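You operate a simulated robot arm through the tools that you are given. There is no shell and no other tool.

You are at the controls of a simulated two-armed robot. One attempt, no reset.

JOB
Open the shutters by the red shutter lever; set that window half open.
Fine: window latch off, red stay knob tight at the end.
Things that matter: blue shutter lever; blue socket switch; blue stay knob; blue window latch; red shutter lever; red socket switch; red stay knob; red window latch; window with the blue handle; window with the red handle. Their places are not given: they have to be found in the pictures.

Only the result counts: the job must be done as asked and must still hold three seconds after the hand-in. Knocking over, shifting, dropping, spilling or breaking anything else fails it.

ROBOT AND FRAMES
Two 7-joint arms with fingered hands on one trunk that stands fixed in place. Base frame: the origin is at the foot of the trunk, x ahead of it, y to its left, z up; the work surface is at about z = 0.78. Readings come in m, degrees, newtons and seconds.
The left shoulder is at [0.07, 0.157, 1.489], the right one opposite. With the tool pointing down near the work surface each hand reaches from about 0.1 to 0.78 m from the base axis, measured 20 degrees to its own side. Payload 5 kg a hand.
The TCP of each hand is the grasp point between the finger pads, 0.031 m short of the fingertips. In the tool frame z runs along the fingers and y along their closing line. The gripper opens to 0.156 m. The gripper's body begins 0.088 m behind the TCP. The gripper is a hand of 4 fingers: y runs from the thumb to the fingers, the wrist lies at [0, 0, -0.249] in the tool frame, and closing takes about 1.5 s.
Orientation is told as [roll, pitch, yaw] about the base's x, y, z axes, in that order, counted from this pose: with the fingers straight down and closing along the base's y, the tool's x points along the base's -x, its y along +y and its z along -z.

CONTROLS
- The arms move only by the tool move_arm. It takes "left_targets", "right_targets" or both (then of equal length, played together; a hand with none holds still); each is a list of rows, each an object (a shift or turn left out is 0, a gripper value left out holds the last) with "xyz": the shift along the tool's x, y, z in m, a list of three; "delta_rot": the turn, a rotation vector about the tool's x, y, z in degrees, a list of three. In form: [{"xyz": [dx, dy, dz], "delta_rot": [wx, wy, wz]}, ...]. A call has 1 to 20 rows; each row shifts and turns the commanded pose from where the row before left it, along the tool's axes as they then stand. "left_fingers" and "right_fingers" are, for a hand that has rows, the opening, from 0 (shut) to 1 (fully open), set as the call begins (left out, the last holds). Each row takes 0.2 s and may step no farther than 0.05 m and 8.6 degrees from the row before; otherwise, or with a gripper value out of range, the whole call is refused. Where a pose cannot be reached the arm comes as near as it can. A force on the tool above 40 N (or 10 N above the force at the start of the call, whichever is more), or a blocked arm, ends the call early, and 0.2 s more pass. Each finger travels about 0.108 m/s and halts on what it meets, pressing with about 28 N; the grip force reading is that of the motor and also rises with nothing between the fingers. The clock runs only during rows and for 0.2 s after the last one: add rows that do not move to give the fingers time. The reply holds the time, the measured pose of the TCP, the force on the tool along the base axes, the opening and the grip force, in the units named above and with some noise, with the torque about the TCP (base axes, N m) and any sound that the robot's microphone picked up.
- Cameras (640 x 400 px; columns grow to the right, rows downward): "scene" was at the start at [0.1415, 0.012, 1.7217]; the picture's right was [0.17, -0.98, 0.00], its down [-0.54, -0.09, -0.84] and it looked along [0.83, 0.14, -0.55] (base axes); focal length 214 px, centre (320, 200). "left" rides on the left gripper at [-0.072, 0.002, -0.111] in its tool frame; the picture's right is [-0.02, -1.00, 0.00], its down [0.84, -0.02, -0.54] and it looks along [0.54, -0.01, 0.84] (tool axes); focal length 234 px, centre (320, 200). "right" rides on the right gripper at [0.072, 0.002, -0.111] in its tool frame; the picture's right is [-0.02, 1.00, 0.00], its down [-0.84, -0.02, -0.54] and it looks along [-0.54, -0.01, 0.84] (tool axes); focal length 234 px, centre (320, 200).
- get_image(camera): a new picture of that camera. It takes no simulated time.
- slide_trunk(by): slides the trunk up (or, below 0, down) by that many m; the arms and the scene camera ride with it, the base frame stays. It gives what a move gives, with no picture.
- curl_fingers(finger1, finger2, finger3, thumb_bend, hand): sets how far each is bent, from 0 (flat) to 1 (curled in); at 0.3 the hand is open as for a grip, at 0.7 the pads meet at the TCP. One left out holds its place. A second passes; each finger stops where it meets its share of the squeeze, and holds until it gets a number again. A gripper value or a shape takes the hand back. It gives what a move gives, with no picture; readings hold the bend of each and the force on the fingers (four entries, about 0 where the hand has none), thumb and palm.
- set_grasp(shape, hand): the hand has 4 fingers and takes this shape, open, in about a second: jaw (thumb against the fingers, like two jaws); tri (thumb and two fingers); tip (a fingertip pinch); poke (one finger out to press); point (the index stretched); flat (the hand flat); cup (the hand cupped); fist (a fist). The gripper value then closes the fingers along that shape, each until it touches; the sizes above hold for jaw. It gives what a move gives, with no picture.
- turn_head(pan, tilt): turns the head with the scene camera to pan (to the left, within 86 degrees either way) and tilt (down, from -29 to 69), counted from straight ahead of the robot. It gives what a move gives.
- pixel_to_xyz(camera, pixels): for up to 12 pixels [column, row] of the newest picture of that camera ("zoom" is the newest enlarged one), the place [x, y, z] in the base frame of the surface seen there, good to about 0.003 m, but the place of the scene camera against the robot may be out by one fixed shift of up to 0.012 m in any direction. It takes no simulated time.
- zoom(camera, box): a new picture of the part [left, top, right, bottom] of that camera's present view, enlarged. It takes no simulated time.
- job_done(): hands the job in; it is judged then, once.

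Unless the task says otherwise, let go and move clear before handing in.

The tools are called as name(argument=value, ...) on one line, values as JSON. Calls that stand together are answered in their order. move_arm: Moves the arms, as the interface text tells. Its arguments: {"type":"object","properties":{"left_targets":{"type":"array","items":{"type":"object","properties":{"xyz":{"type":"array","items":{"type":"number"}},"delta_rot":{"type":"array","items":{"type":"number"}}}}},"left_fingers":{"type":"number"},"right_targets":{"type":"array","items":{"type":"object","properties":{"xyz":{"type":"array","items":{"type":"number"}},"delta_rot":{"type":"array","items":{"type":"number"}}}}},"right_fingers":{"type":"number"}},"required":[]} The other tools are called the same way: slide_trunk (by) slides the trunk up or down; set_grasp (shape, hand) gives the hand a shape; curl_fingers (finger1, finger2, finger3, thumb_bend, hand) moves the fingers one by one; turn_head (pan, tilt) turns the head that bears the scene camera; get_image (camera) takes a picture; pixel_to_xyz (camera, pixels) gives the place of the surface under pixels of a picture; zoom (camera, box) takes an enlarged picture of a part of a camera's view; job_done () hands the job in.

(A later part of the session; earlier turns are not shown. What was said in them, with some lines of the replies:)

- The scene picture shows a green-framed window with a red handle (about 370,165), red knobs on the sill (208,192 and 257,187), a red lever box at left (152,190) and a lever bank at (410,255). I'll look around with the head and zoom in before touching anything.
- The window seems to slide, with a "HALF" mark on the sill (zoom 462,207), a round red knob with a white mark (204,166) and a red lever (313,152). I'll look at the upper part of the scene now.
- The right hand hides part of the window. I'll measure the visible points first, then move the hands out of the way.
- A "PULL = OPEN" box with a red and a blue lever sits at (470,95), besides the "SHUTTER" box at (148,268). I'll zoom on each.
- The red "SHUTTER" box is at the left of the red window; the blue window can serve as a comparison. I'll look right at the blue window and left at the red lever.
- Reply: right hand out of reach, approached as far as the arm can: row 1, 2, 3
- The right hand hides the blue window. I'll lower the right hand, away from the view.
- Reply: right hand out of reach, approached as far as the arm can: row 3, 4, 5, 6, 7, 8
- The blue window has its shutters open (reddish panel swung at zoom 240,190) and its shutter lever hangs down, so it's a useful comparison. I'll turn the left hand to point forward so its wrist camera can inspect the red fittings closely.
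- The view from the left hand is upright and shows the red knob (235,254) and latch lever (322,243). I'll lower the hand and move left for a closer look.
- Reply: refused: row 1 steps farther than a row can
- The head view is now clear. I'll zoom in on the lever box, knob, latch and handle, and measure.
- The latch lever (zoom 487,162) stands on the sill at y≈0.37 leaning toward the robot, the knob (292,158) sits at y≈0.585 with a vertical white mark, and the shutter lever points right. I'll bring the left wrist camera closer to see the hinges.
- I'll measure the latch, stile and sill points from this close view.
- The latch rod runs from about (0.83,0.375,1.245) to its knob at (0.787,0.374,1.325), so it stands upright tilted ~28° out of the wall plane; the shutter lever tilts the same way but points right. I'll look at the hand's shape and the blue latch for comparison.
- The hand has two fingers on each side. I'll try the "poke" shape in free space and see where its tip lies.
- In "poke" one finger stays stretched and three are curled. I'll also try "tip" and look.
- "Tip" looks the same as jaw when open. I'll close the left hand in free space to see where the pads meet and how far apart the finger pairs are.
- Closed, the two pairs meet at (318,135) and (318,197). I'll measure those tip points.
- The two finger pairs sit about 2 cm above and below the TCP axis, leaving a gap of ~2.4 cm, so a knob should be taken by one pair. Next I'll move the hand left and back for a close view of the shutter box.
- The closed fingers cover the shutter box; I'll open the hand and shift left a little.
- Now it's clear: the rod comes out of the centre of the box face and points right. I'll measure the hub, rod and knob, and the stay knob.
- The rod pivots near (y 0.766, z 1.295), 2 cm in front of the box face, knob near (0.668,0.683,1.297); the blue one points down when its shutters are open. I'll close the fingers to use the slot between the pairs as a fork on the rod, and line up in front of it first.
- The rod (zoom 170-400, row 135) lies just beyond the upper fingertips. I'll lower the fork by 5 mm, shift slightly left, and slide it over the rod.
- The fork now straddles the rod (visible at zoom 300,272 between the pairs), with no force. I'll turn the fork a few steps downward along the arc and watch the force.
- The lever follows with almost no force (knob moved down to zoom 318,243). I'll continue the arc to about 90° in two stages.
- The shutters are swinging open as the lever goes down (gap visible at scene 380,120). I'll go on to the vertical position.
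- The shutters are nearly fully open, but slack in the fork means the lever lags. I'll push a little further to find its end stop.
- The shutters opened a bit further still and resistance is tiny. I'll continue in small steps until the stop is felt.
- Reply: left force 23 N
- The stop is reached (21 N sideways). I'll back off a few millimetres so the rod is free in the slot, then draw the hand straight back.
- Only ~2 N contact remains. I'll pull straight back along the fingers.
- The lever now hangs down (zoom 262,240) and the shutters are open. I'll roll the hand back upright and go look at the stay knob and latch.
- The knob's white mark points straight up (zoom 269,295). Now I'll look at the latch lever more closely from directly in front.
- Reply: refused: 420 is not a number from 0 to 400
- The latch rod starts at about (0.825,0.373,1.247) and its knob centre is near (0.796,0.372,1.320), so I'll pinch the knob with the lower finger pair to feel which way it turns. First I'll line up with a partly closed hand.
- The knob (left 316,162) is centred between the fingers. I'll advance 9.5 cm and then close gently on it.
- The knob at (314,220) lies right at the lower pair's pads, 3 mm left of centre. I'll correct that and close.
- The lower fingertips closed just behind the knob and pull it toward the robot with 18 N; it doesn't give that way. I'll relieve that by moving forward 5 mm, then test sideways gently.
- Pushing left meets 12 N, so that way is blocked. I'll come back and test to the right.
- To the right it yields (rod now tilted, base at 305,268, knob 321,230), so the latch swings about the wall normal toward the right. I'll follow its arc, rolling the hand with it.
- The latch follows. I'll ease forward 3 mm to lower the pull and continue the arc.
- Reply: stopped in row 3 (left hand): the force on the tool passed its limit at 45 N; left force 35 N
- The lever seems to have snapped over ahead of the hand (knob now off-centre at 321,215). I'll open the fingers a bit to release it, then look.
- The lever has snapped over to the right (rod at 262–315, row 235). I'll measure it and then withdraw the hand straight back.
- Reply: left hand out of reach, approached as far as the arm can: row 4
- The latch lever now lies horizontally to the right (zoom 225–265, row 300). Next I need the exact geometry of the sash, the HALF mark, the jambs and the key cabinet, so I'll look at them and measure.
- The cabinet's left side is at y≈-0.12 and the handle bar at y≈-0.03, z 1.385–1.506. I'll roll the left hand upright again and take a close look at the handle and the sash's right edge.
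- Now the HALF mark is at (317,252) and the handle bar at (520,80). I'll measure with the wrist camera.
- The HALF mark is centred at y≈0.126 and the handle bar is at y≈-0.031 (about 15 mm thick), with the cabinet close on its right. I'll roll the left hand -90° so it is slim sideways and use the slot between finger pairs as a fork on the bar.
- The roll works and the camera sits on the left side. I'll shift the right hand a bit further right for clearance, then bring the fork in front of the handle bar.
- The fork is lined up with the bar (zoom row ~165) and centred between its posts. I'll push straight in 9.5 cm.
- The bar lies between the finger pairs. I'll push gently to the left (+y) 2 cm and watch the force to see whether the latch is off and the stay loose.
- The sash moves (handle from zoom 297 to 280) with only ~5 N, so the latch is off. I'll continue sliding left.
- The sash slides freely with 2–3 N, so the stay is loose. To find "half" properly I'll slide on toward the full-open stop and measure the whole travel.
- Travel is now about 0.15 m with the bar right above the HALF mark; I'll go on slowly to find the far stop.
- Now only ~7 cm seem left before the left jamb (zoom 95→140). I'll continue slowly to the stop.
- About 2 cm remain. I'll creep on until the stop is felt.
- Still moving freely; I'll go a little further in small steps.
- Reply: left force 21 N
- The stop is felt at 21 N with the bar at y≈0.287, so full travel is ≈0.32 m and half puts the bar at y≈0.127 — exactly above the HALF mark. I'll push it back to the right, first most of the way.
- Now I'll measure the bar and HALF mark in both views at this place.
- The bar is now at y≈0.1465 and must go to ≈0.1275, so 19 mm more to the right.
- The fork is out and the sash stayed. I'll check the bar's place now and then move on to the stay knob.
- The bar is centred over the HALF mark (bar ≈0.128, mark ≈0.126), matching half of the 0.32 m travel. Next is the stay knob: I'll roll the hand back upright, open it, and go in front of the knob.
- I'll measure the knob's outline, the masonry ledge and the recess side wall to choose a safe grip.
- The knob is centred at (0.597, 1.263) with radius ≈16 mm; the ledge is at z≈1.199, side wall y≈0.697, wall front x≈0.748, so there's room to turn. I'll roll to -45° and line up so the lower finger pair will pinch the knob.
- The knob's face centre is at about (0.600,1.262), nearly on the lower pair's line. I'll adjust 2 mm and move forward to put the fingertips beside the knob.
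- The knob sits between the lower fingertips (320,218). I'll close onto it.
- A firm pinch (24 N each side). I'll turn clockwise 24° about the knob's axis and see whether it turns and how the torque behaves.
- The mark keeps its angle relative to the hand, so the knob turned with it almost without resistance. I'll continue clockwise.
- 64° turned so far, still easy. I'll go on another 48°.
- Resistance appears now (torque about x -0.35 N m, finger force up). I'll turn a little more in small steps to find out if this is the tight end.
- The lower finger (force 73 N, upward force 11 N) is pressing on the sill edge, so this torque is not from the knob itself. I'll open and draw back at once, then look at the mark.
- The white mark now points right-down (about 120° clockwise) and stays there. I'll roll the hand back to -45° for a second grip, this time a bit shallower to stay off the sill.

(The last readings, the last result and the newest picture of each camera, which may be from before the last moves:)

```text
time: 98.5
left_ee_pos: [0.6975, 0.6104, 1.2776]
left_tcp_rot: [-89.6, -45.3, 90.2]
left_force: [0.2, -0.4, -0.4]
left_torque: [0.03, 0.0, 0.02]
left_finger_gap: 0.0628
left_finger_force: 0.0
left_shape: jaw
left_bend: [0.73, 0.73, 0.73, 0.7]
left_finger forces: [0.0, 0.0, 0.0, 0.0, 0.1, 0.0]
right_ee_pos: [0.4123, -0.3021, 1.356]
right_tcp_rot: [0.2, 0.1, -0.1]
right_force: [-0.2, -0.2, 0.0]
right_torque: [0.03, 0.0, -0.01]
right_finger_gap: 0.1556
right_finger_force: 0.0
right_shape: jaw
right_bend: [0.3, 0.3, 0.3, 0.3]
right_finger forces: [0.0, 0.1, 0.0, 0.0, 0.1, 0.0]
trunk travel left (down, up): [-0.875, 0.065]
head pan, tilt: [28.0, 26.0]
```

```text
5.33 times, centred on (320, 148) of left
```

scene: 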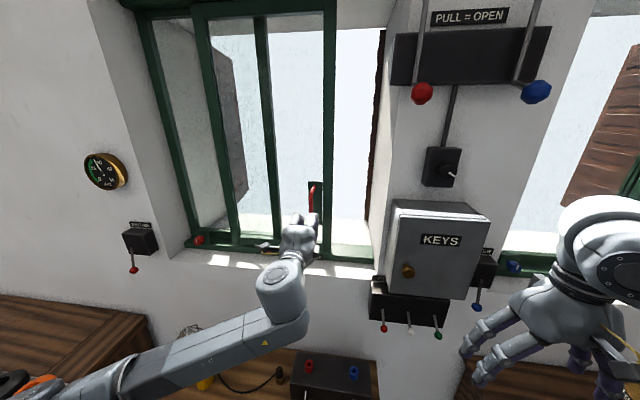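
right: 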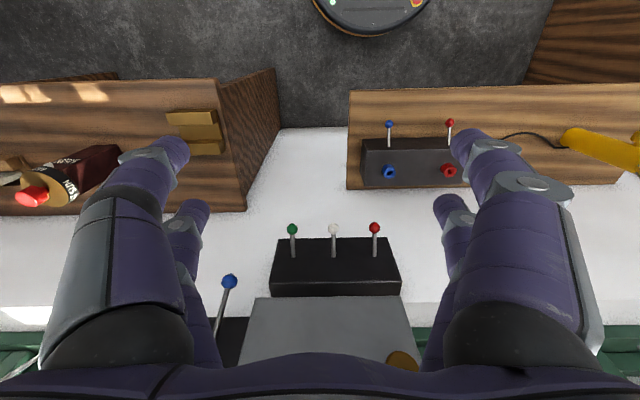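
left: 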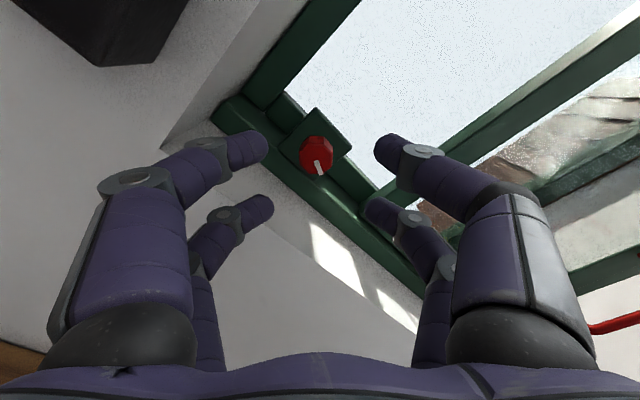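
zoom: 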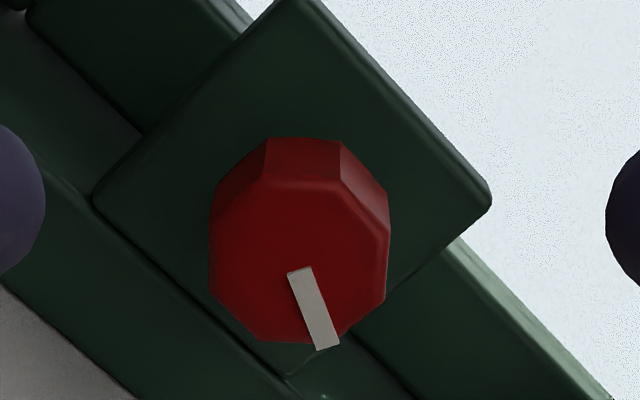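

The mark is at about 115–120° clockwise. I'll correct a few mm and go in for the second grip, slightly shallower.

move_arm(left_targets=[{"xyz": [-0.003, 0.003, 0.02]}, {"xyz": [0, 0, 0.03]}, {"xyz": [0, 0, 0.03]}, {"xyz": [0, 0, 0.015]}, {"xyz": [0, 0, 0]}])

move_arm(left_targets=[{"xyz": [0, 0, 0]}, {"xyz": [0, 0, 0]}, {"xyz": [0, 0, 0]}, {"xyz": [0, 0, 0]}], left_fingers=0.0)

get_image(camera="left")

zoom(camera="left", box=[240, 160, 400, 260])

```text
time: 99.7
left_ee_pos: [0.7927, 0.616, 1.2789]
left_tcp_rot: [-89.7, -45.3, 90.3]
left_force: [0.5, 0.3, -0.4]
left_torque: [-0.02, 0.0, 0.0]
left_finger_gap: 0.0624
left_finger_force: 0.1
left_shape: jaw
left_bend: [0.73, 0.73, 0.73, 0.7]
left_finger forces: [0.0, 0.0, 0.0, 0.0, 0.1, 0.1]
right_ee_pos: [0.4124, -0.3014, 1.3557]
right_tcp_rot: [0.0, 0.1, 0.1]
right_force: [-0.1, -0.3, -0.3]
right_torque: [-0.02, 0.01, -0.03]
right_finger_gap: 0.1558
right_finger_force: 0.0
right_shape: jaw
right_bend: [0.3, 0.3, 0.3, 0.3]
right_finger forces: [0.0, 0.0, 0.0, 0.0, 0.0, 0.1]
trunk travel left (down, up): [-0.875, 0.065]
head pan, tilt: [28.0, 26.0]
```

```text
time: 100.7
left_ee_pos: [0.7928, 0.6155, 1.2797]
left_tcp_rot: [-89.6, -45.2, 90.3]
left_force: [3.1, -0.7, 0.3]
left_torque: [-0.01, -0.05, 0.0]
left_finger_gap: 0.0002
left_finger_force: 27.9
left_shape: jaw
left_bend: [0.7, 0.73, 0.73, 0.7]
left_finger forces: [0.0, 24.0, 24.6, 0.0, 0.0, 0.0]
right_ee_pos: [0.4147, -0.3025, 1.3559]
right_tcp_rot: [-0.1, 0.2, 0.0]
right_force: [0.2, -0.3, 0.7]
right_torque: [-0.01, -0.01, 0.0]
right_finger_gap: 0.1559
right_finger_force: 0.0
right_shape: jaw
right_bend: [0.3, 0.3, 0.3, 0.3]
right_finger forces: [0.0, 0.0, 0.0, 0.0, 0.0, 0.0]
trunk travel left (down, up): [-0.875, 0.065]
head pan, tilt: [28.0, 26.0]
```

```text
taken
```

left: 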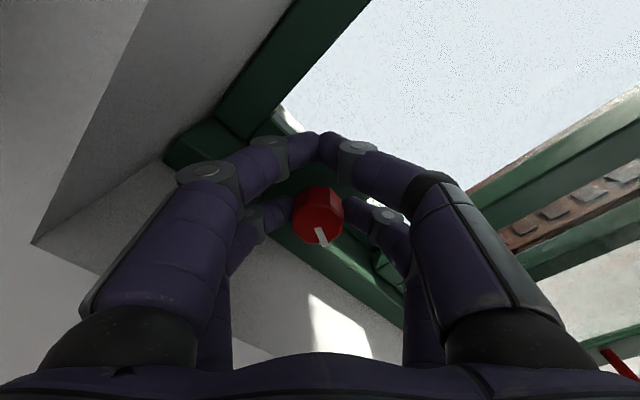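

```text
4.00 times, centred on (320, 210) of left
```

zoom: 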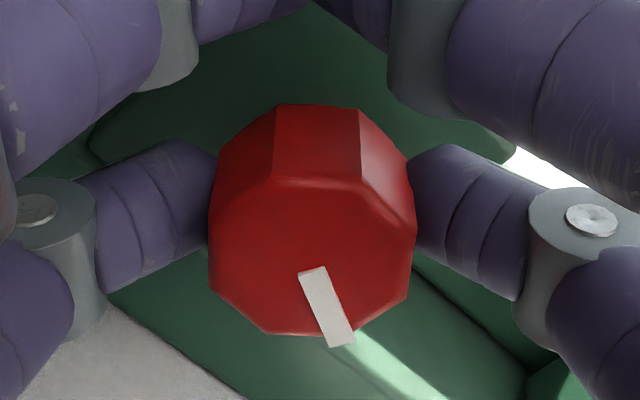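

Gripped again at 24 N. I'll turn clockwise in small stages and watch torque and mark.

move_arm(left_targets=[{"xyz": [0.0002, -0.003, 0], "delta_rot": [0, 0, 8]}, {"xyz": [0.0002, -0.003, 0], "delta_rot": [0, 0, 8]}, {"xyz": [0, 0, 0]}])

zoom(camera="left", box=[240, 160, 400, 260])

```text
time: 101.5
left_ee_pos: [0.793, 0.611, 1.2847]
left_tcp_rot: [-89.8, -61.3, 90.2]
left_force: [2.7, 1.1, 3.7]
left_torque: [-0.54, -0.14, 0.03]
left_finger_gap: 0.0001
left_finger_force: 28.2
left_shape: jaw
left_bend: [0.7, 0.73, 0.73, 0.7]
left_finger forces: [0.0, 22.0, 26.9, 0.0, 0.0, 0.0]
right_ee_pos: [0.4122, -0.3032, 1.3556]
right_tcp_rot: [0.0, 0.1, 0.0]
right_force: [-0.7, 0.5, -0.5]
right_torque: [0.02, 0.0, 0.0]
right_finger_gap: 0.156
right_finger_force: 0.0
right_shape: jaw
right_bend: [0.3, 0.3, 0.3, 0.3]
right_finger forces: [0.1, 0.0, 0.0, 0.0, 0.0, 0.1]
trunk travel left (down, up): [-0.875, 0.065]
head pan, tilt: [28.0, 26.0]
```

```text
4.00 times, centred on (320, 210) of left
```

zoom: 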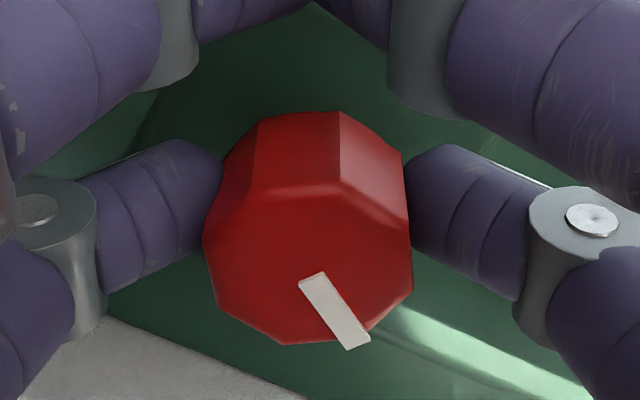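

Now the torque is -0.54 N m and the mark lags the hand (slip of ~12°), so the knob is near its tight end. I'll turn a bit more to make sure it no longer moves.

move_arm(left_targets=[{"xyz": [0.0002, -0.003, 0], "delta_rot": [0, 0, 8]}, {"xyz": [0.0001, -0.0015, 0], "delta_rot": [0, 0, 4]}, {"xyz": [0, 0, 0]}])

zoom(camera="left", box=[240, 160, 400, 260])

get_image(camera="left")

```text
time: 102.3
left_ee_pos: [0.7922, 0.6066, 1.285]
left_tcp_rot: [-89.1, -73.4, 89.7]
left_force: [2.8, -2.2, 2.2]
left_torque: [-0.83, -0.12, -0.06]
left_finger_gap: 0.0
left_finger_force: 28.2
left_shape: jaw
left_bend: [0.7, 0.73, 0.73, 0.7]
left_finger forces: [0.0, 25.4, 27.6, 0.0, 0.1, 0.0]
right_ee_pos: [0.413, -0.3032, 1.3565]
right_tcp_rot: [0.0, 0.1, 0.0]
right_force: [0.0, 0.7, -0.2]
right_torque: [0.02, 0.01, 0.02]
right_finger_gap: 0.156
right_finger_force: 0.0
right_shape: jaw
right_bend: [0.3, 0.3, 0.3, 0.3]
right_finger forces: [0.0, 0.0, 0.0, 0.0, 0.0, 0.1]
trunk travel left (down, up): [-0.875, 0.065]
head pan, tilt: [28.0, 26.0]
```

```text
4.00 times, centred on (320, 210) of left
```

zoom: 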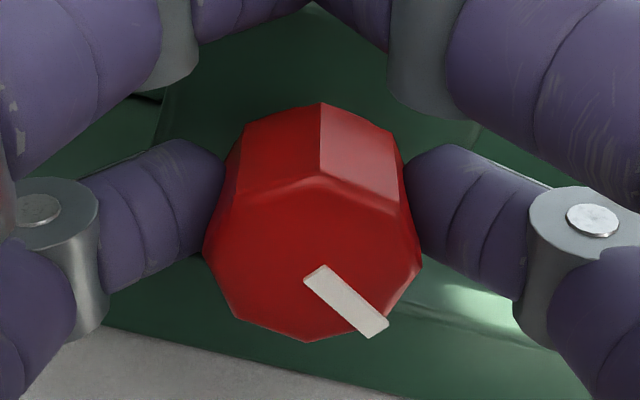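

```text
taken
```

left: 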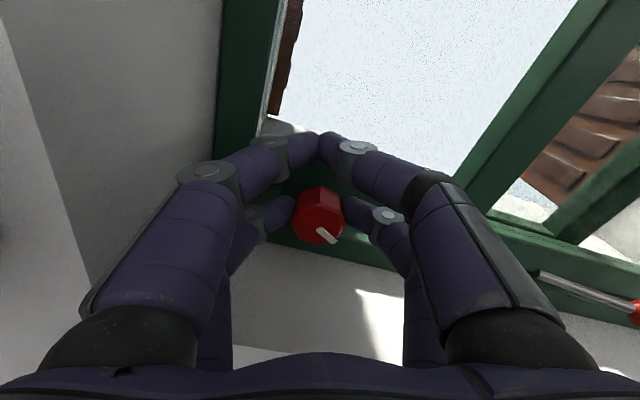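

The mark again stayed put while the hand turned (torque -0.83 N m), so the knob is at its clockwise end. I'll release and draw back.

move_arm(left_targets=[{"xyz": [-0.0002, 0.002, 0], "delta_rot": [0, 0, -5]}, {"xyz": [0, 0, 0]}])

move_arm(left_targets=[{"xyz": [0, 0, 0]}, {"xyz": [0, 0, -0.01]}, {"xyz": [0, 0, -0.03]}, {"xyz": [0, 0, -0.04]}, {"xyz": [0, 0, -0.04]}, {"xyz": [0, 0, 0]}], left_fingers=0.4)

get_image(camera="left")

zoom(camera="left", box=[260, 110, 380, 185])

zoom(camera="scene", box=[220, 140, 380, 240])

```text
time: 102.9
left_ee_pos: [0.7932, 0.6089, 1.2847]
left_tcp_rot: [-89.1, -68.4, 89.6]
left_force: [1.1, -3.7, -0.4]
left_torque: [-0.26, -0.09, -0.1]
left_finger_gap: 0.0
left_finger_force: 28.1
left_shape: jaw
left_bend: [0.7, 0.73, 0.73, 0.7]
left_finger forces: [0.0, 23.7, 27.2, 0.0, 0.0, 0.1]
right_ee_pos: [0.4122, -0.3027, 1.3566]
right_tcp_rot: [0.0, 0.2, 0.1]
right_force: [0.2, -0.1, -0.5]
right_torque: [0.02, 0.01, 0.03]
right_finger_gap: 0.1556
right_finger_force: 0.0
right_shape: jaw
right_bend: [0.3, 0.3, 0.3, 0.3]
right_finger forces: [0.0, 0.0, 0.0, 0.0, 0.0, 0.0]
trunk travel left (down, up): [-0.875, 0.065]
head pan, tilt: [28.0, 26.0]
```

```text
time: 104.3
left_ee_pos: [0.6731, 0.6075, 1.2849]
left_tcp_rot: [-89.4, -68.4, 89.9]
left_force: [-0.3, 0.0, 0.5]
left_torque: [0.01, 0.1, -0.03]
left_finger_gap: 0.0625
left_finger_force: 0.0
left_shape: jaw
left_bend: [0.73, 0.73, 0.73, 0.7]
left_finger forces: [0.0, 0.1, 0.1, 0.1, 0.0, 0.1]
right_ee_pos: [0.4124, -0.3053, 1.3561]
right_tcp_rot: [0.1, 0.1, -0.1]
right_force: [0.4, 0.4, -0.3]
right_torque: [0.0, -0.05, -0.03]
right_finger_gap: 0.1559
right_finger_force: 0.0
right_shape: jaw
right_bend: [0.3, 0.3, 0.3, 0.3]
right_finger forces: [0.0, 0.0, 0.1, 0.1, 0.0, 0.0]
trunk travel left (down, up): [-0.875, 0.065]
head pan, tilt: [28.0, 26.0]
```

```text
taken
```

left: 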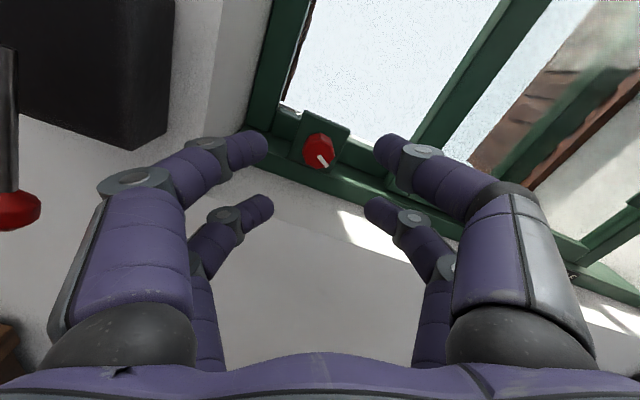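

```text
5.33 times, centred on (320, 148) of left
```

zoom: 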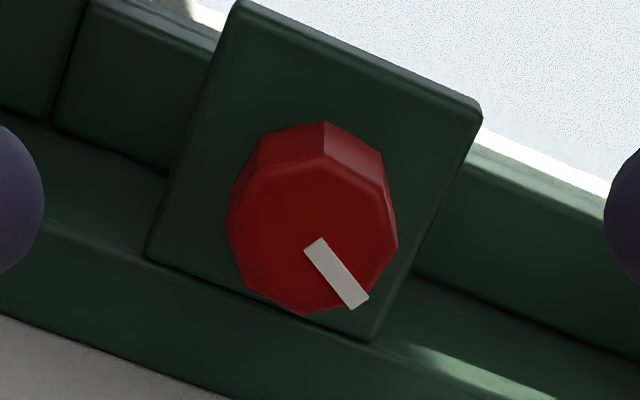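

```text
4.00 times, centred on (300, 190) of scene
```

zoom: 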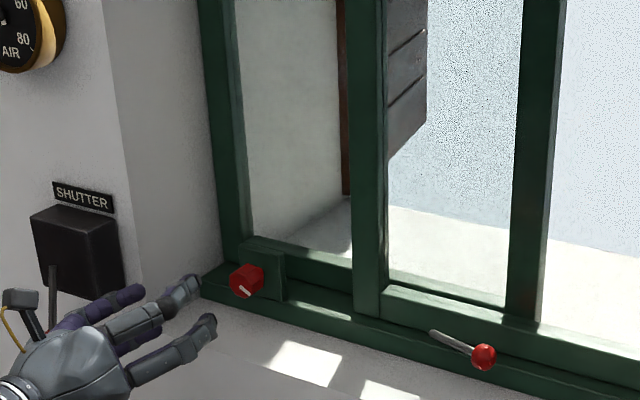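

The mark rests at about 120° clockwise and the sash hasn't shifted. To verify it really holds, I'll go back to the handle with the fork and give a gentle push.

move_arm(left_targets=[{"xyz": [0, 0, -0.04]}, {"delta_rot": [0, 0, -8.2]}, {"delta_rot": [0, 0, -8.2]}, {"delta_rot": [0, 0, -8.2]}, {"delta_rot": [0, 0, -8.2]}, {"delta_rot": [0, 0, -8.2]}, {"delta_rot": [0, 0, -8.2]}, {"delta_rot": [0, 0, -8.2]}, {"delta_rot": [0, 0, -8.2]}, {"delta_rot": [0, 0, -2.8]}, {"xyz": [0, 0, 0]}], left_fingers=0.0)

move_arm(left_targets=[{"xyz": [0.02, -0.03, 0]}, {"xyz": [0.035, -0.03, 0]}, {"xyz": [0.0425, -0.0104, 0]}, {"xyz": [0.0425, -0.0104, 0]}, {"xyz": [0.0425, -0.0104, 0]}, {"xyz": [0.0425, -0.0104, 0]}, {"xyz": [0.0425, -0.0104, 0]}, {"xyz": [0.0425, -0.0104, 0]}, {"xyz": [0.0425, -0.0104, 0]}, {"xyz": [0.0425, -0.0104, 0]}, {"xyz": [0.0425, -0.0104, 0]}, {"xyz": [0.042, 0, 0]}, {"xyz": [0, 0, 0.04]}, {"xyz": [0, 0, 0]}])

get_image(camera="left")

zoom(camera="left", box=[220, 70, 420, 195])

```text
time: 106.7
left_ee_pos: [0.6325, 0.6074, 1.2849]
left_tcp_rot: [-89.8, 0.1, 90.5]
left_force: [-0.6, 0.4, 0.0]
left_torque: [0.03, 0.0, -0.02]
left_finger_gap: 0.0001
left_finger_force: 28.4
left_shape: jaw
left_bend: [0.7, 0.7, 0.7, 0.7]
left_finger forces: [0.0, 0.1, 0.0, 0.0, 0.0, 0.0]
right_ee_pos: [0.4128, -0.3025, 1.356]
right_tcp_rot: [0.0, 0.3, 0.0]
right_force: [1.0, -0.4, 0.2]
right_torque: [0.0, 0.01, 0.01]
right_finger_gap: 0.1558
right_finger_force: 0.1
right_shape: jaw
right_bend: [0.3, 0.3, 0.3, 0.3]
right_finger forces: [0.0, 0.0, 0.1, 0.1, 0.0, 0.0]
trunk travel left (down, up): [-0.875, 0.065]
head pan, tilt: [28.0, 26.0]
```

```text
time: 109.7
left_ee_pos: [0.6781, 0.1263, 1.4373]
left_tcp_rot: [-89.8, 0.1, 90.5]
left_force: [-0.3, 0.5, -0.2]
left_torque: [0.02, -0.03, -0.06]
left_finger_gap: 0.0
left_finger_force: 27.6
left_shape: jaw
left_bend: [0.7, 0.7, 0.7, 0.7]
left_finger forces: [0.1, 0.0, 0.1, 0.0, 0.0, 0.0]
right_ee_pos: [0.4123, -0.3025, 1.3568]
right_tcp_rot: [-0.1, 0.0, 0.0]
right_force: [-0.7, 0.2, 0.1]
right_torque: [0.02, 0.01, 0.0]
right_finger_gap: 0.156
right_finger_force: 0.0
right_shape: jaw
right_bend: [0.3, 0.3, 0.3, 0.3]
right_finger forces: [0.0, 0.1, 0.0, 0.0, 0.1, 0.0]
trunk travel left (down, up): [-0.875, 0.065]
head pan, tilt: [28.0, 26.0]
```

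```text
taken
```

left: 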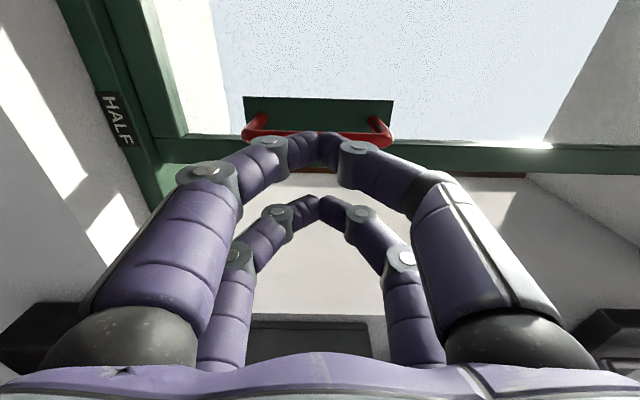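

```text
3.20 times, centred on (320, 132) of left
```

zoom: 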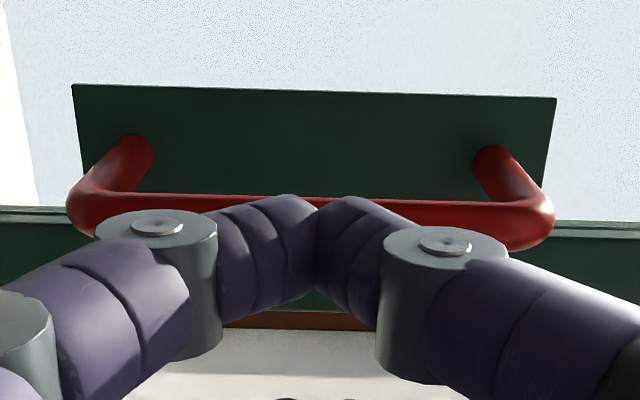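

The bar is in exactly the same place as when I left it. I'll slide the fork over it and then push gently toward closing by a few millimetres.

move_arm(left_targets=[{"xyz": [-0.001, 0, 0.03]}, {"xyz": [0, 0, 0.03]}, {"xyz": [0, 0, 0.02]}, {"xyz": [0, 0, 0.015]}, {"xyz": [0, 0, 0]}])

move_arm(left_targets=[{"xyz": [0.002, 0, 0]}, {"xyz": [0.002, 0, 0]}, {"xyz": [0.002, 0, 0]}, {"xyz": [0, 0, 0]}])

zoom(camera="left", box=[200, 90, 440, 240])

```text
time: 110.9
left_ee_pos: [0.7745, 0.1296, 1.4369]
left_tcp_rot: [-89.8, 0.1, 90.6]
left_force: [-0.6, 0.5, -0.6]
left_torque: [0.05, -0.02, -0.05]
left_finger_gap: 0.0001
left_finger_force: 27.8
left_shape: jaw
left_bend: [0.7, 0.7, 0.7, 0.7]
left_finger forces: [0.1, 0.0, 0.0, 0.0, 0.1, 0.0]
right_ee_pos: [0.4132, -0.3016, 1.3566]
right_tcp_rot: [0.0, 0.1, 0.0]
right_force: [-0.3, -0.1, -0.1]
right_torque: [0.03, -0.02, 0.02]
right_finger_gap: 0.156
right_finger_force: 0.0
right_shape: jaw
right_bend: [0.3, 0.3, 0.3, 0.3]
right_finger forces: [0.0, 0.1, 0.1, 0.1, 0.0, 0.0]
trunk travel left (down, up): [-0.875, 0.065]
head pan, tilt: [28.0, 26.0]
```

```text
time: 111.9
left_ee_pos: [0.7723, 0.1249, 1.4373]
left_tcp_rot: [-89.7, 0.0, 90.4]
left_force: [1.1, 3.4, -0.1]
left_torque: [0.0, -0.06, 0.0]
left_finger_gap: 0.0002
left_finger_force: 27.4
left_shape: jaw
left_bend: [0.7, 0.7, 0.7, 0.7]
left_finger forces: [1.5, 0.0, 0.0, 0.0, 0.9, 0.1]
right_ee_pos: [0.4138, -0.3024, 1.3557]
right_tcp_rot: [0.0, 0.0, 0.1]
right_force: [-0.6, 0.6, -0.9]
right_torque: [-0.03, 0.05, 0.02]
right_finger_gap: 0.1558
right_finger_force: 0.1
right_shape: jaw
right_bend: [0.3, 0.3, 0.3, 0.3]
right_finger forces: [0.0, 0.0, 0.1, 0.0, 0.1, 0.0]
trunk travel left (down, up): [-0.875, 0.065]
head pan, tilt: [28.0, 26.0]
```

```text
2.67 times, centred on (320, 165) of left
```

zoom: 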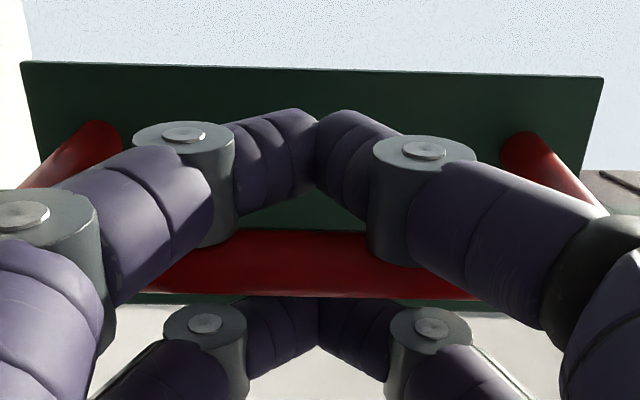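

Contact at TCP y=0.125 with 3.4 N, as before. I'll add 3 mm more of push and see if the sash holds.

move_arm(left_targets=[{"xyz": [0.0015, 0, 0]}, {"xyz": [0.0015, 0, 0]}, {"xyz": [0, 0, 0]}, {"xyz": [0, 0, 0]}])

```text
time: 112.9
left_ee_pos: [0.7722, 0.1245, 1.439]
left_tcp_rot: [-89.6, 0.0, 90.5]
left_force: [0.9, 7.6, -2.7]
left_torque: [0.05, 0.03, 0.0]
left_finger_gap: 0.0001
left_finger_force: 27.8
left_shape: jaw
left_bend: [0.7, 0.7, 0.7, 0.7]
left_finger forces: [4.8, 0.0, 0.0, 0.1, 2.4, 0.0]
right_ee_pos: [0.4137, -0.3007, 1.3554]
right_tcp_rot: [0.0, 0.2, 0.2]
right_force: [-0.3, 0.1, -0.1]
right_torque: [-0.02, 0.01, -0.03]
right_finger_gap: 0.1559
right_finger_force: 0.1
right_shape: jaw
right_bend: [0.3, 0.3, 0.3, 0.3]
right_finger forces: [0.0, 0.1, 0.0, 0.1, 0.0, 0.1]
trunk travel left (down, up): [-0.875, 0.065]
head pan, tilt: [28.0, 26.0]
```

The force rose to 7.6 N without the hand moving, where before it slid at 3–5 N; one more small increment will confirm.

move_arm(left_targets=[{"xyz": [0.002, 0, 0]}, {"xyz": [0, 0, 0]}, {"xyz": [0, 0, 0]}])

zoom(camera="left", box=[200, 90, 440, 240])

```text
time: 113.7
left_ee_pos: [0.7727, 0.1233, 1.4392]
left_tcp_rot: [-89.8, 0.2, 90.6]
left_force: [0.6, 12.8, -1.5]
left_torque: [0.12, -0.04, 0.02]
left_finger_gap: 0.0002
left_finger_force: 27.5
left_shape: jaw
left_bend: [0.7, 0.7, 0.7, 0.7]
left_finger forces: [8.0, 0.0, 0.1, 0.0, 3.6, 0.0]
right_ee_pos: [0.4124, -0.2998, 1.3556]
right_tcp_rot: [0.0, 0.2, 0.2]
right_force: [-0.7, 0.1, -0.1]
right_torque: [0.01, -0.02, 0.03]
right_finger_gap: 0.1559
right_finger_force: 0.0
right_shape: jaw
right_bend: [0.3, 0.3, 0.3, 0.3]
right_finger forces: [0.0, 0.0, 0.1, 0.0, 0.1, 0.0]
trunk travel left (down, up): [-0.875, 0.065]
head pan, tilt: [28.0, 26.0]
```

```text
2.67 times, centred on (320, 165) of left
```

zoom: 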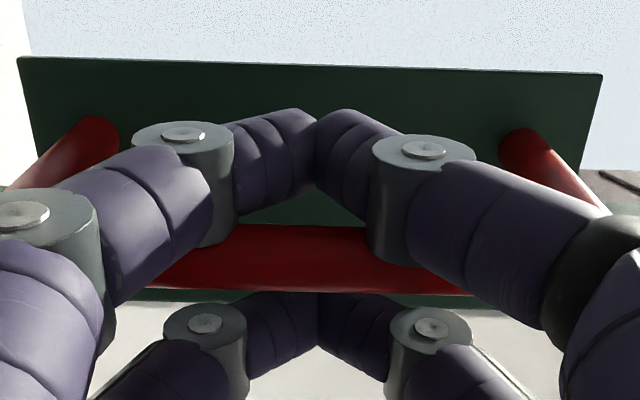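

The sash holds at 12.8 N, so the stay is tight. I'll ease back to the middle of the slot and withdraw.

move_arm(left_targets=[{"xyz": [-0.005, 0, 0]}, {"xyz": [-0.004, 0, 0]}, {"xyz": [0, 0, -0.01]}, {"xyz": [0, 0, -0.02]}, {"xyz": [0, 0, -0.03]}, {"xyz": [0, 0, -0.04]}, {"xyz": [0, 0, -0.04]}, {"xyz": [0, 0, -0.04]}, {"xyz": [0, 0, 0]}])

get_image(camera="left")

pixel_to_xyz(camera="left", pixels=[[320, 120], [340, 120]])

get_image(camera="scene")

```text
time: 115.7
left_ee_pos: [0.5929, 0.1271, 1.4398]
left_tcp_rot: [-89.7, 0.1, 90.5]
left_force: [0.0, 0.0, -0.6]
left_torque: [-0.02, -0.02, 0.0]
left_finger_gap: 0.0
left_finger_force: 27.9
left_shape: jaw
left_bend: [0.7, 0.7, 0.7, 0.7]
left_finger forces: [0.1, 0.1, 0.0, 0.0, 0.0, 0.1]
right_ee_pos: [0.4139, -0.302, 1.3569]
right_tcp_rot: [0.1, 0.1, 0.0]
right_force: [0.1, 0.2, -0.2]
right_torque: [0.03, -0.02, -0.04]
right_finger_gap: 0.1558
right_finger_force: 0.0
right_shape: jaw
right_bend: [0.3, 0.3, 0.3, 0.3]
right_finger forces: [0.0, 0.1, 0.0, 0.1, 0.1, 0.0]
trunk travel left (down, up): [-0.875, 0.065]
head pan, tilt: [28.0, 26.0]
```

```text
taken
```

left: 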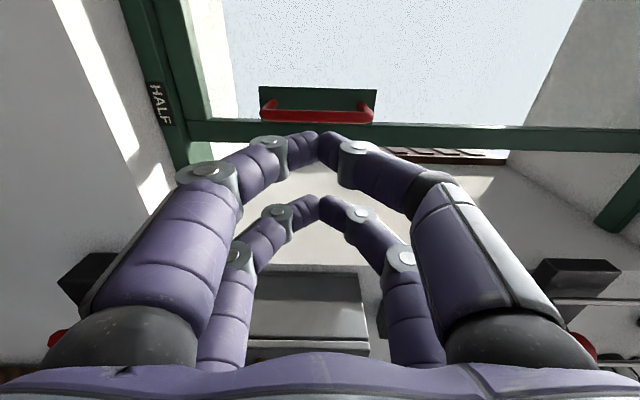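

```text
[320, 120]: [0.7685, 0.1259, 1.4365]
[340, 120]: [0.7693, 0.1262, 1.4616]
```

```text
taken
```

scene: 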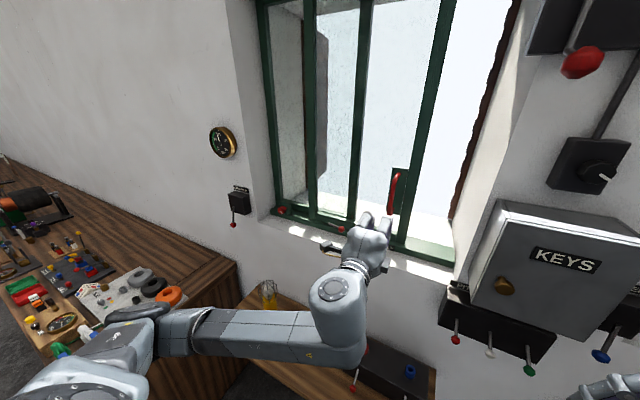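

The bar is at y≈0.126, right over the HALF mark. I'll move the left hand well clear and take final looks at everything.

move_arm(left_targets=[{"xyz": [-0.03, 0, -0.03]}, {"xyz": [-0.03, 0, -0.03]}, {"xyz": [-0.03, -0.02, -0.02]}, {"xyz": [-0.03, -0.03, 0]}, {"xyz": [-0.02, -0.04, 0]}, {"xyz": [-0.02, -0.04, 0]}, {"xyz": [0, 0, 0]}])

turn_head(pan=12, tilt=24)

get_image(camera="scene")

zoom(camera="scene", box=[120, 140, 400, 290])

```text
time: 117.3
left_ee_pos: [0.5951, 0.1607, 1.5074]
left_tcp_rot: [-89.8, -2.3, 90.8]
left_force: [2.0, 1.2, 2.6]
left_torque: [-0.13, 0.33, -0.26]
left_finger_gap: 0.0
left_finger_force: 28.4
left_shape: jaw
left_bend: [0.7, 0.7, 0.7, 0.7]
left_finger forces: [0.0, 0.0, 0.0, 0.1, 0.0, 0.0]
left hand out of reach, approached as far as the arm can: row 1, 2, 3, 4, 5, 6
right_ee_pos: [0.4149, -0.3017, 1.3554]
right_tcp_rot: [0.2, 0.2, -0.1]
right_force: [1.6, 2.7, -0.7]
right_torque: [-0.23, 0.05, 0.0]
right_finger_gap: 0.1561
right_finger_force: 0.0
right_shape: jaw
right_bend: [0.3, 0.3, 0.3, 0.3]
right_finger forces: [0.1, 0.0, 0.0, 0.0, 0.0, 0.1]
trunk travel left (down, up): [-0.875, 0.065]
head pan, tilt: [28.0, 26.0]
```

```text
time: 118.0
left_ee_pos: [0.592, 0.1596, 1.5089]
left_tcp_rot: [-89.8, -2.8, 90.7]
left_force: [0.0, -0.5, 0.9]
left_torque: [-0.01, 0.05, -0.01]
left_finger_gap: 0.0
left_finger_force: 28.0
left_shape: jaw
left_bend: [0.7, 0.7, 0.7, 0.7]
left_finger forces: [0.0, 0.0, 0.0, 0.1, 0.0, 0.1]
right_ee_pos: [0.4124, -0.3054, 1.3555]
right_tcp_rot: [0.1, 0.1, 0.0]
right_force: [0.3, 0.4, -0.4]
right_torque: [-0.01, 0.0, 0.03]
right_finger_gap: 0.1559
right_finger_force: 0.0
right_shape: jaw
right_bend: [0.3, 0.3, 0.3, 0.3]
right_finger forces: [0.1, 0.1, 0.0, 0.0, 0.1, 0.0]
trunk travel left (down, up): [-0.875, 0.065]
head pan, tilt: [12.0, 24.0]
```

```text
taken
```

scene: 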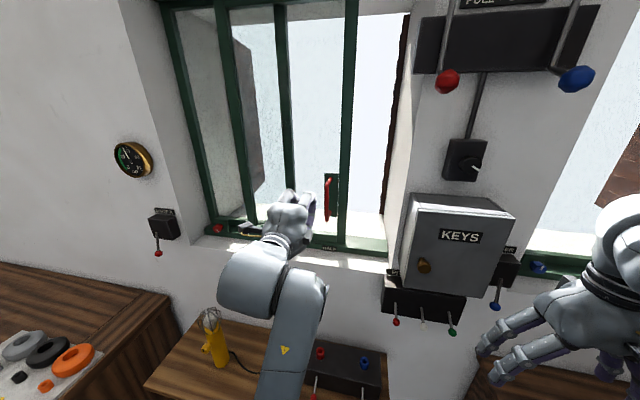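

```text
2.29 times, centred on (260, 215) of scene
```

zoom: 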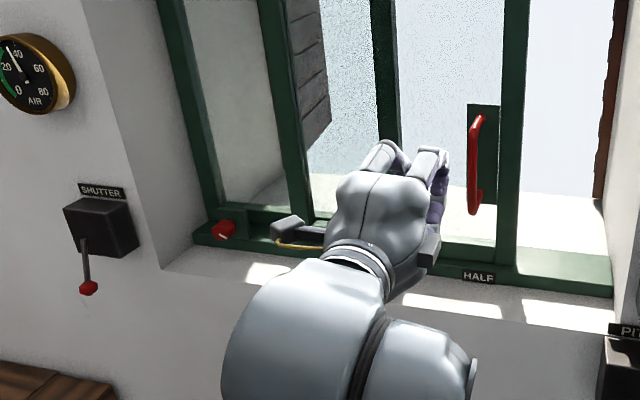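

The shutter lever is down, the shutters open, the handle bar right above HALF (zoom 475,275) and the knob mark right-down. I'll roll the hand upright and move it aside to see the latch as well.

move_arm(left_targets=[{"delta_rot": [0, 0, 8.2]}, {"delta_rot": [0, 0, 8.2]}, {"delta_rot": [0, 0, 8.2]}, {"delta_rot": [0, 0, 8.2]}, {"delta_rot": [0, 0, 8.2]}, {"delta_rot": [0, 0, 8.2]}, {"delta_rot": [0, 0, 8.2]}, {"delta_rot": [0, 0, 8.2]}, {"delta_rot": [0, 0, 8.2]}, {"delta_rot": [0, 0, 8.2]}, {"delta_rot": [0, 0, 8.2]}, {"xyz": [-0.02, 0.03, -0.01]}, {"xyz": [-0.02, 0.03, -0.02]}, {"xyz": [-0.02, 0.03, -0.02]}, {"xyz": [-0.02, 0.03, -0.02]}, {"xyz": [-0.02, 0.03, -0.02]}, {"xyz": [0, 0.04, -0.02]}, {"xyz": [0, 0.04, -0.02]}, {"xyz": [0, 0.04, 0]}, {"xyz": [0, 0, 0]}], left_fingers=1.0)

get_image(camera="scene")

zoom(camera="scene", box=[130, 170, 390, 290])

```text
time: 122.2
left_ee_pos: [0.6233, 0.312, 1.5024]
left_tcp_rot: [33.0, -89.8, -32.6]
left_force: [0.1, 0.1, -0.5]
left_torque: [0.04, 0.02, 0.01]
left_finger_gap: 0.1559
left_finger_force: 0.0
left_shape: jaw
left_bend: [0.3, 0.3, 0.3, 0.3]
left_finger forces: [0.1, 0.0, 0.0, 0.0, 0.0, 0.0]
left hand out of reach, approached as far as the arm can: row 2, 4, 6, 8, 9, 12, 13, 14, 15, 16, 17, 18
right_ee_pos: [0.4133, -0.3018, 1.356]
right_tcp_rot: [0.0, 0.2, 0.0]
right_force: [-0.3, -0.6, -0.1]
right_torque: [0.01, 0.02, -0.02]
right_finger_gap: 0.1559
right_finger_force: 0.2
right_shape: jaw
right_bend: [0.3, 0.3, 0.3, 0.3]
right_finger forces: [0.0, 0.0, 0.1, 0.0, 0.0, 0.0]
trunk travel left (down, up): [-0.875, 0.065]
head pan, tilt: [12.0, 24.0]
```

```text
taken
```

scene: 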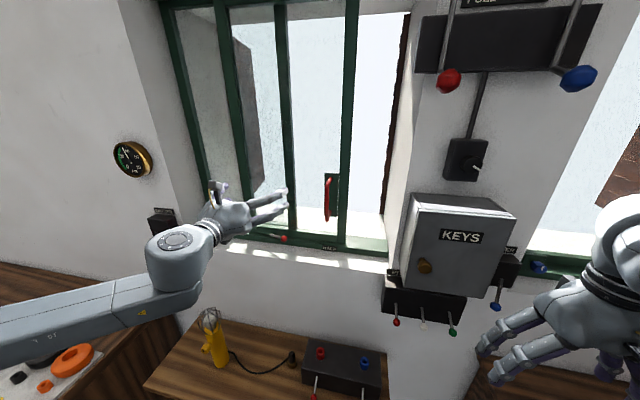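

```text
2.46 times, centred on (260, 230) of scene
```

zoom: 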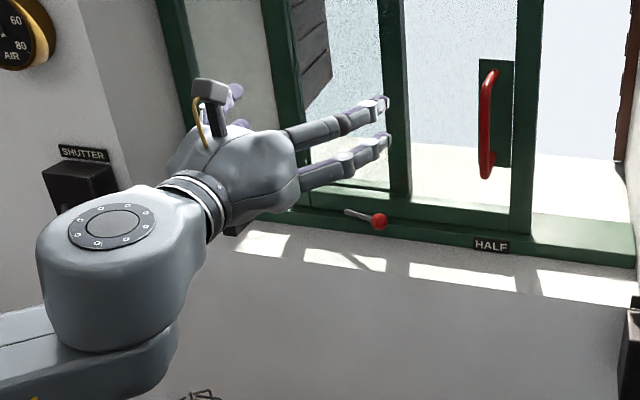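

The latch lever lies to the right (zoom 365,217) and the bar is over HALF. I'll fold the left hand back to its starting attitude, well away from the window, and take the last look.

move_arm(left_targets=[{"xyz": [-0.005, 0, 0], "delta_rot": [0, 8.18, 0]}, {"xyz": [0.0, 0, -0.01], "delta_rot": [0, 8.18, 0]}, {"xyz": [0.003, 0, -0.02], "delta_rot": [0, 8.18, 0]}, {"xyz": [0.008, 0, -0.018], "delta_rot": [0, 8.18, 0]}, {"xyz": [0.011, 0, -0.017], "delta_rot": [0, 8.18, 0]}, {"xyz": [0.013, 0, -0.015], "delta_rot": [0, 8.18, 0]}, {"xyz": [0.015, 0, -0.013], "delta_rot": [0, 8.18, 0]}, {"xyz": [0.017, 0, -0.011], "delta_rot": [0, 8.18, 0]}, {"xyz": [0.018, 0, -0.008], "delta_rot": [0, 8.18, 0]}, {"xyz": [0.019, 0, -0.006], "delta_rot": [0, 8.18, 0]}, {"xyz": [0.02, 0, -0.003], "delta_rot": [0, 8.18, 0]}, {"xyz": [0.03, 0.02, 0]}, {"xyz": [0.03, 0.02, -0.02]}, {"xyz": [0, 0, 0]}])

get_image(camera="scene")

zoom(camera="scene", box=[130, 170, 390, 290])

```text
time: 125.2
left_ee_pos: [0.4438, 0.2925, 1.1017]
left_tcp_rot: [-0.8, -10.7, 1.6]
left_force: [-0.2, 0.1, 0.5]
left_torque: [0.01, 0.03, 0.0]
left_finger_gap: 0.1562
left_finger_force: 0.2
left_shape: jaw
left_bend: [0.3, 0.3, 0.3, 0.3]
left_finger forces: [0.1, 0.0, 0.0, 0.0, 0.0, 0.1]
left hand out of reach, approached as far as the arm can: row 3, 4, 5, 6, 7, 8, 9, 10, 11, 12, 13
right_ee_pos: [0.4139, -0.3039, 1.3564]
right_tcp_rot: [0.1, 0.2, 0.0]
right_force: [0.8, -0.2, 0.1]
right_torque: [0.02, 0.03, 0.03]
right_finger_gap: 0.1559
right_finger_force: 0.1
right_shape: jaw
right_bend: [0.3, 0.3, 0.3, 0.3]
right_finger forces: [0.1, 0.0, 0.0, 0.0, 0.1, 0.0]
trunk travel left (down, up): [-0.875, 0.065]
head pan, tilt: [12.0, 24.0]
```

```text
taken
```

scene: 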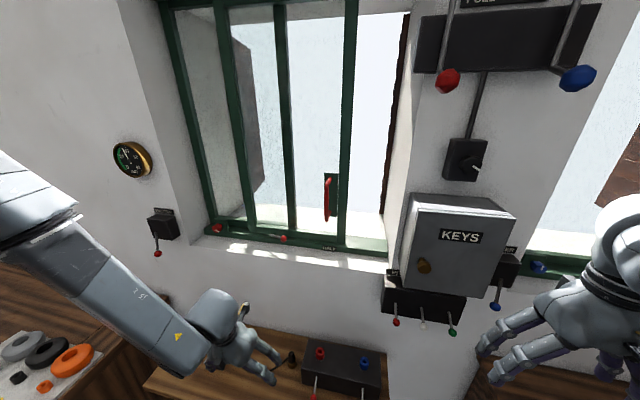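

```text
2.46 times, centred on (260, 230) of scene
```

zoom: 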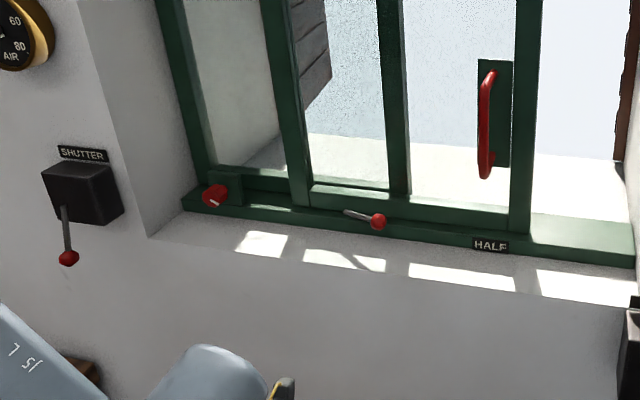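

The final state of the fittings looks right, but the arm folded lower than intended (TCP z=1.10), near the hand lamp on the table. I'll check that nothing was touched.

turn_head(pan=15, tilt=45)

get_image(camera="scene")

get_image(camera="left")

get_image(camera="right")

```text
time: 126.1
left_ee_pos: [0.4425, 0.2948, 1.1004]
left_tcp_rot: [-0.9, -10.9, 1.5]
left_force: [-0.3, 0.6, 0.4]
left_torque: [0.03, 0.0, -0.03]
left_finger_gap: 0.1557
left_finger_force: 0.1
left_shape: jaw
left_bend: [0.3, 0.3, 0.3, 0.3]
left_finger forces: [0.0, 0.1, 0.1, 0.1, 0.1, 0.1]
right_ee_pos: [0.4135, -0.3024, 1.3556]
right_tcp_rot: [0.0, 0.1, 0.0]
right_force: [-0.7, 0.5, 0.2]
right_torque: [-0.03, -0.03, 0.03]
right_finger_gap: 0.1562
right_finger_force: 0.1
right_shape: jaw
right_bend: [0.3, 0.3, 0.3, 0.3]
right_finger forces: [0.0, 0.0, 0.0, 0.1, 0.0, 0.0]
trunk travel left (down, up): [-0.875, 0.065]
head pan, tilt: [15.0, 45.0]
```

```text
taken
```

scene: 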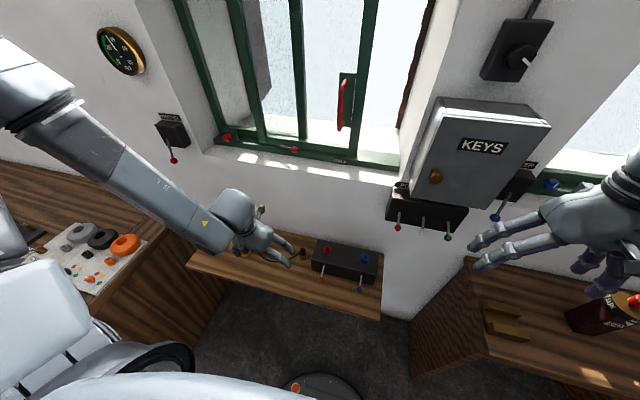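

```text
taken
```

left: 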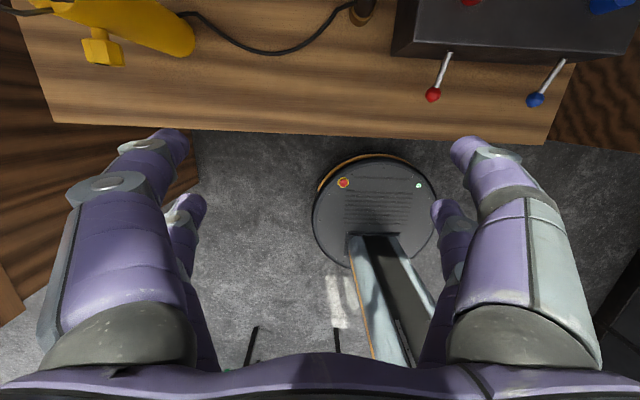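

```text
taken
```

right: 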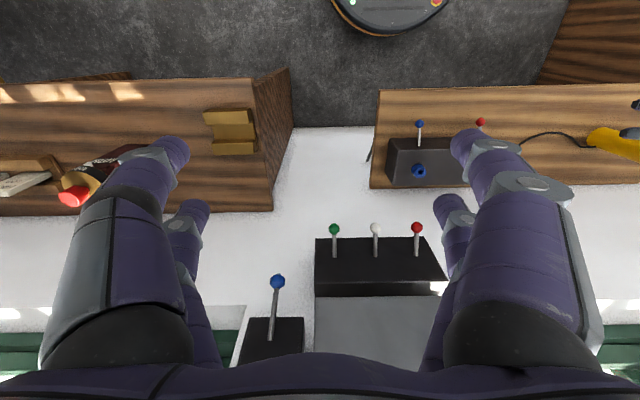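

The lamp, cord and socket switches on the table are untouched (the hand stayed ~0.2 m above). I'll double-check the latch angle and the shutters with a closer look.

turn_head(pan=20, tilt=22)

get_image(camera="scene")

zoom(camera="scene", box=[230, 190, 390, 290])

```text
time: 127.0
left_ee_pos: [0.4417, 0.2945, 1.1003]
left_tcp_rot: [-1.0, -10.9, 1.5]
left_force: [-0.7, -0.1, 0.0]
left_torque: [-0.01, 0.02, 0.0]
left_finger_gap: 0.1559
left_finger_force: 0.1
left_shape: jaw
left_bend: [0.3, 0.3, 0.3, 0.3]
left_finger forces: [0.0, 0.1, 0.0, 0.0, 0.0, 0.0]
right_ee_pos: [0.4144, -0.3019, 1.3563]
right_tcp_rot: [0.0, 0.1, 0.0]
right_force: [-0.1, 0.6, 0.1]
right_torque: [-0.01, 0.04, 0.0]
right_finger_gap: 0.1558
right_finger_force: 0.1
right_shape: jaw
right_bend: [0.3, 0.3, 0.3, 0.3]
right_finger forces: [0.0, 0.0, 0.1, 0.0, 0.1, 0.0]
trunk travel left (down, up): [-0.875, 0.065]
head pan, tilt: [20.0, 22.0]
```

```text
taken
```

scene: 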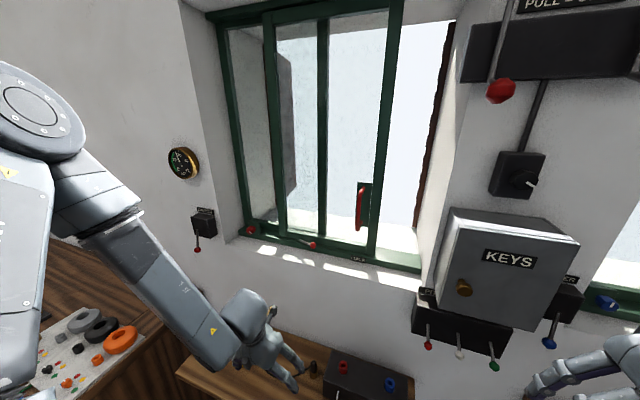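

```text
4.00 times, centred on (310, 240) of scene
```

zoom: 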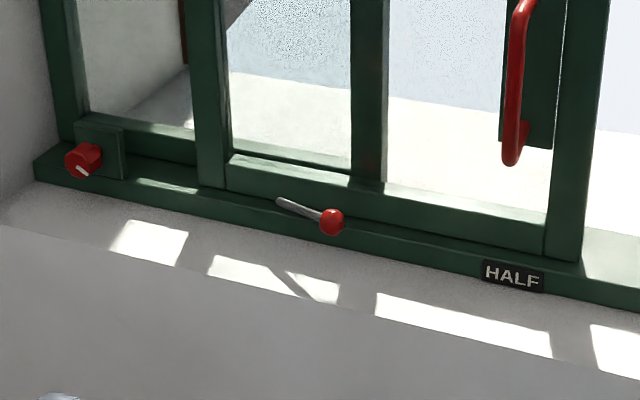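

pixel_to_xyz(camera="zoom", pixels=[[332, 221], [315, 214], [300, 208], [285, 201], [515, 130], [510, 275], [487, 268], [540, 283], [82, 160], [580, 250]])

pixel_to_xyz(camera="scene", pixels=[[199, 225], [197, 249], [288, 150], [440, 120]])

```text
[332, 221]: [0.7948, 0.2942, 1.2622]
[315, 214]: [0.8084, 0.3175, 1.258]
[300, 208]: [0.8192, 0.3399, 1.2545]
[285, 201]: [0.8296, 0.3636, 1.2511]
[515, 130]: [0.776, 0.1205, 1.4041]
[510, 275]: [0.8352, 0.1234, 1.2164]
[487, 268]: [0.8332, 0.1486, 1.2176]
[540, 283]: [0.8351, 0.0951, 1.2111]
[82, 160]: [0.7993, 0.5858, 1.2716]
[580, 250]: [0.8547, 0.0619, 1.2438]
```

```text
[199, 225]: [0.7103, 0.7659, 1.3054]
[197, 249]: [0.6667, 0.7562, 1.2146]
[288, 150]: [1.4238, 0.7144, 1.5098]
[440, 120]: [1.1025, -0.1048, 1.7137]
```

Everything checks out: shutter lever down at its stop with the shutters open, latch lever over at its right-hand stop (the sash slid freely), handle bar at y≈0.12–0.126 directly above HALF (0.123), stay knob at its clockwise stop and holding against 12.8 N. Both hands are clear, so I'm handing in.

job_done()

```text
The job is handed in.
```

The shutters on the red window are open, the window is set half open, its latch is off and the red stay knob is tight. I've handed the job in. The tool only acknowledged the hand-in, so I don't know how it was judged.

- **Shutters:** I swung the red shutter lever from pointing right to hanging down, until it hit its stop, and both shutters opened.
- **Latch:** the red window latch lever is turned over to the right. The window slid freely afterwards, so the latch is off.
- **Window:** I slid it to its far stop to measure the full travel, about 0.32 m. I then brought it back to half, which puts the red handle right above the HALF mark.
- **Stay knob:** I turned it about 120° clockwise until it stopped. The window then held against a 12.8 N push, where it had moved at 3–5 N before.

While turning the knob, one finger pressed hard on the window sill edge, with about 73 N on that finger. I released at once, and saw no damage. In the last pictures the blue controls and the things on the table looked untouched, and both hands were clear.
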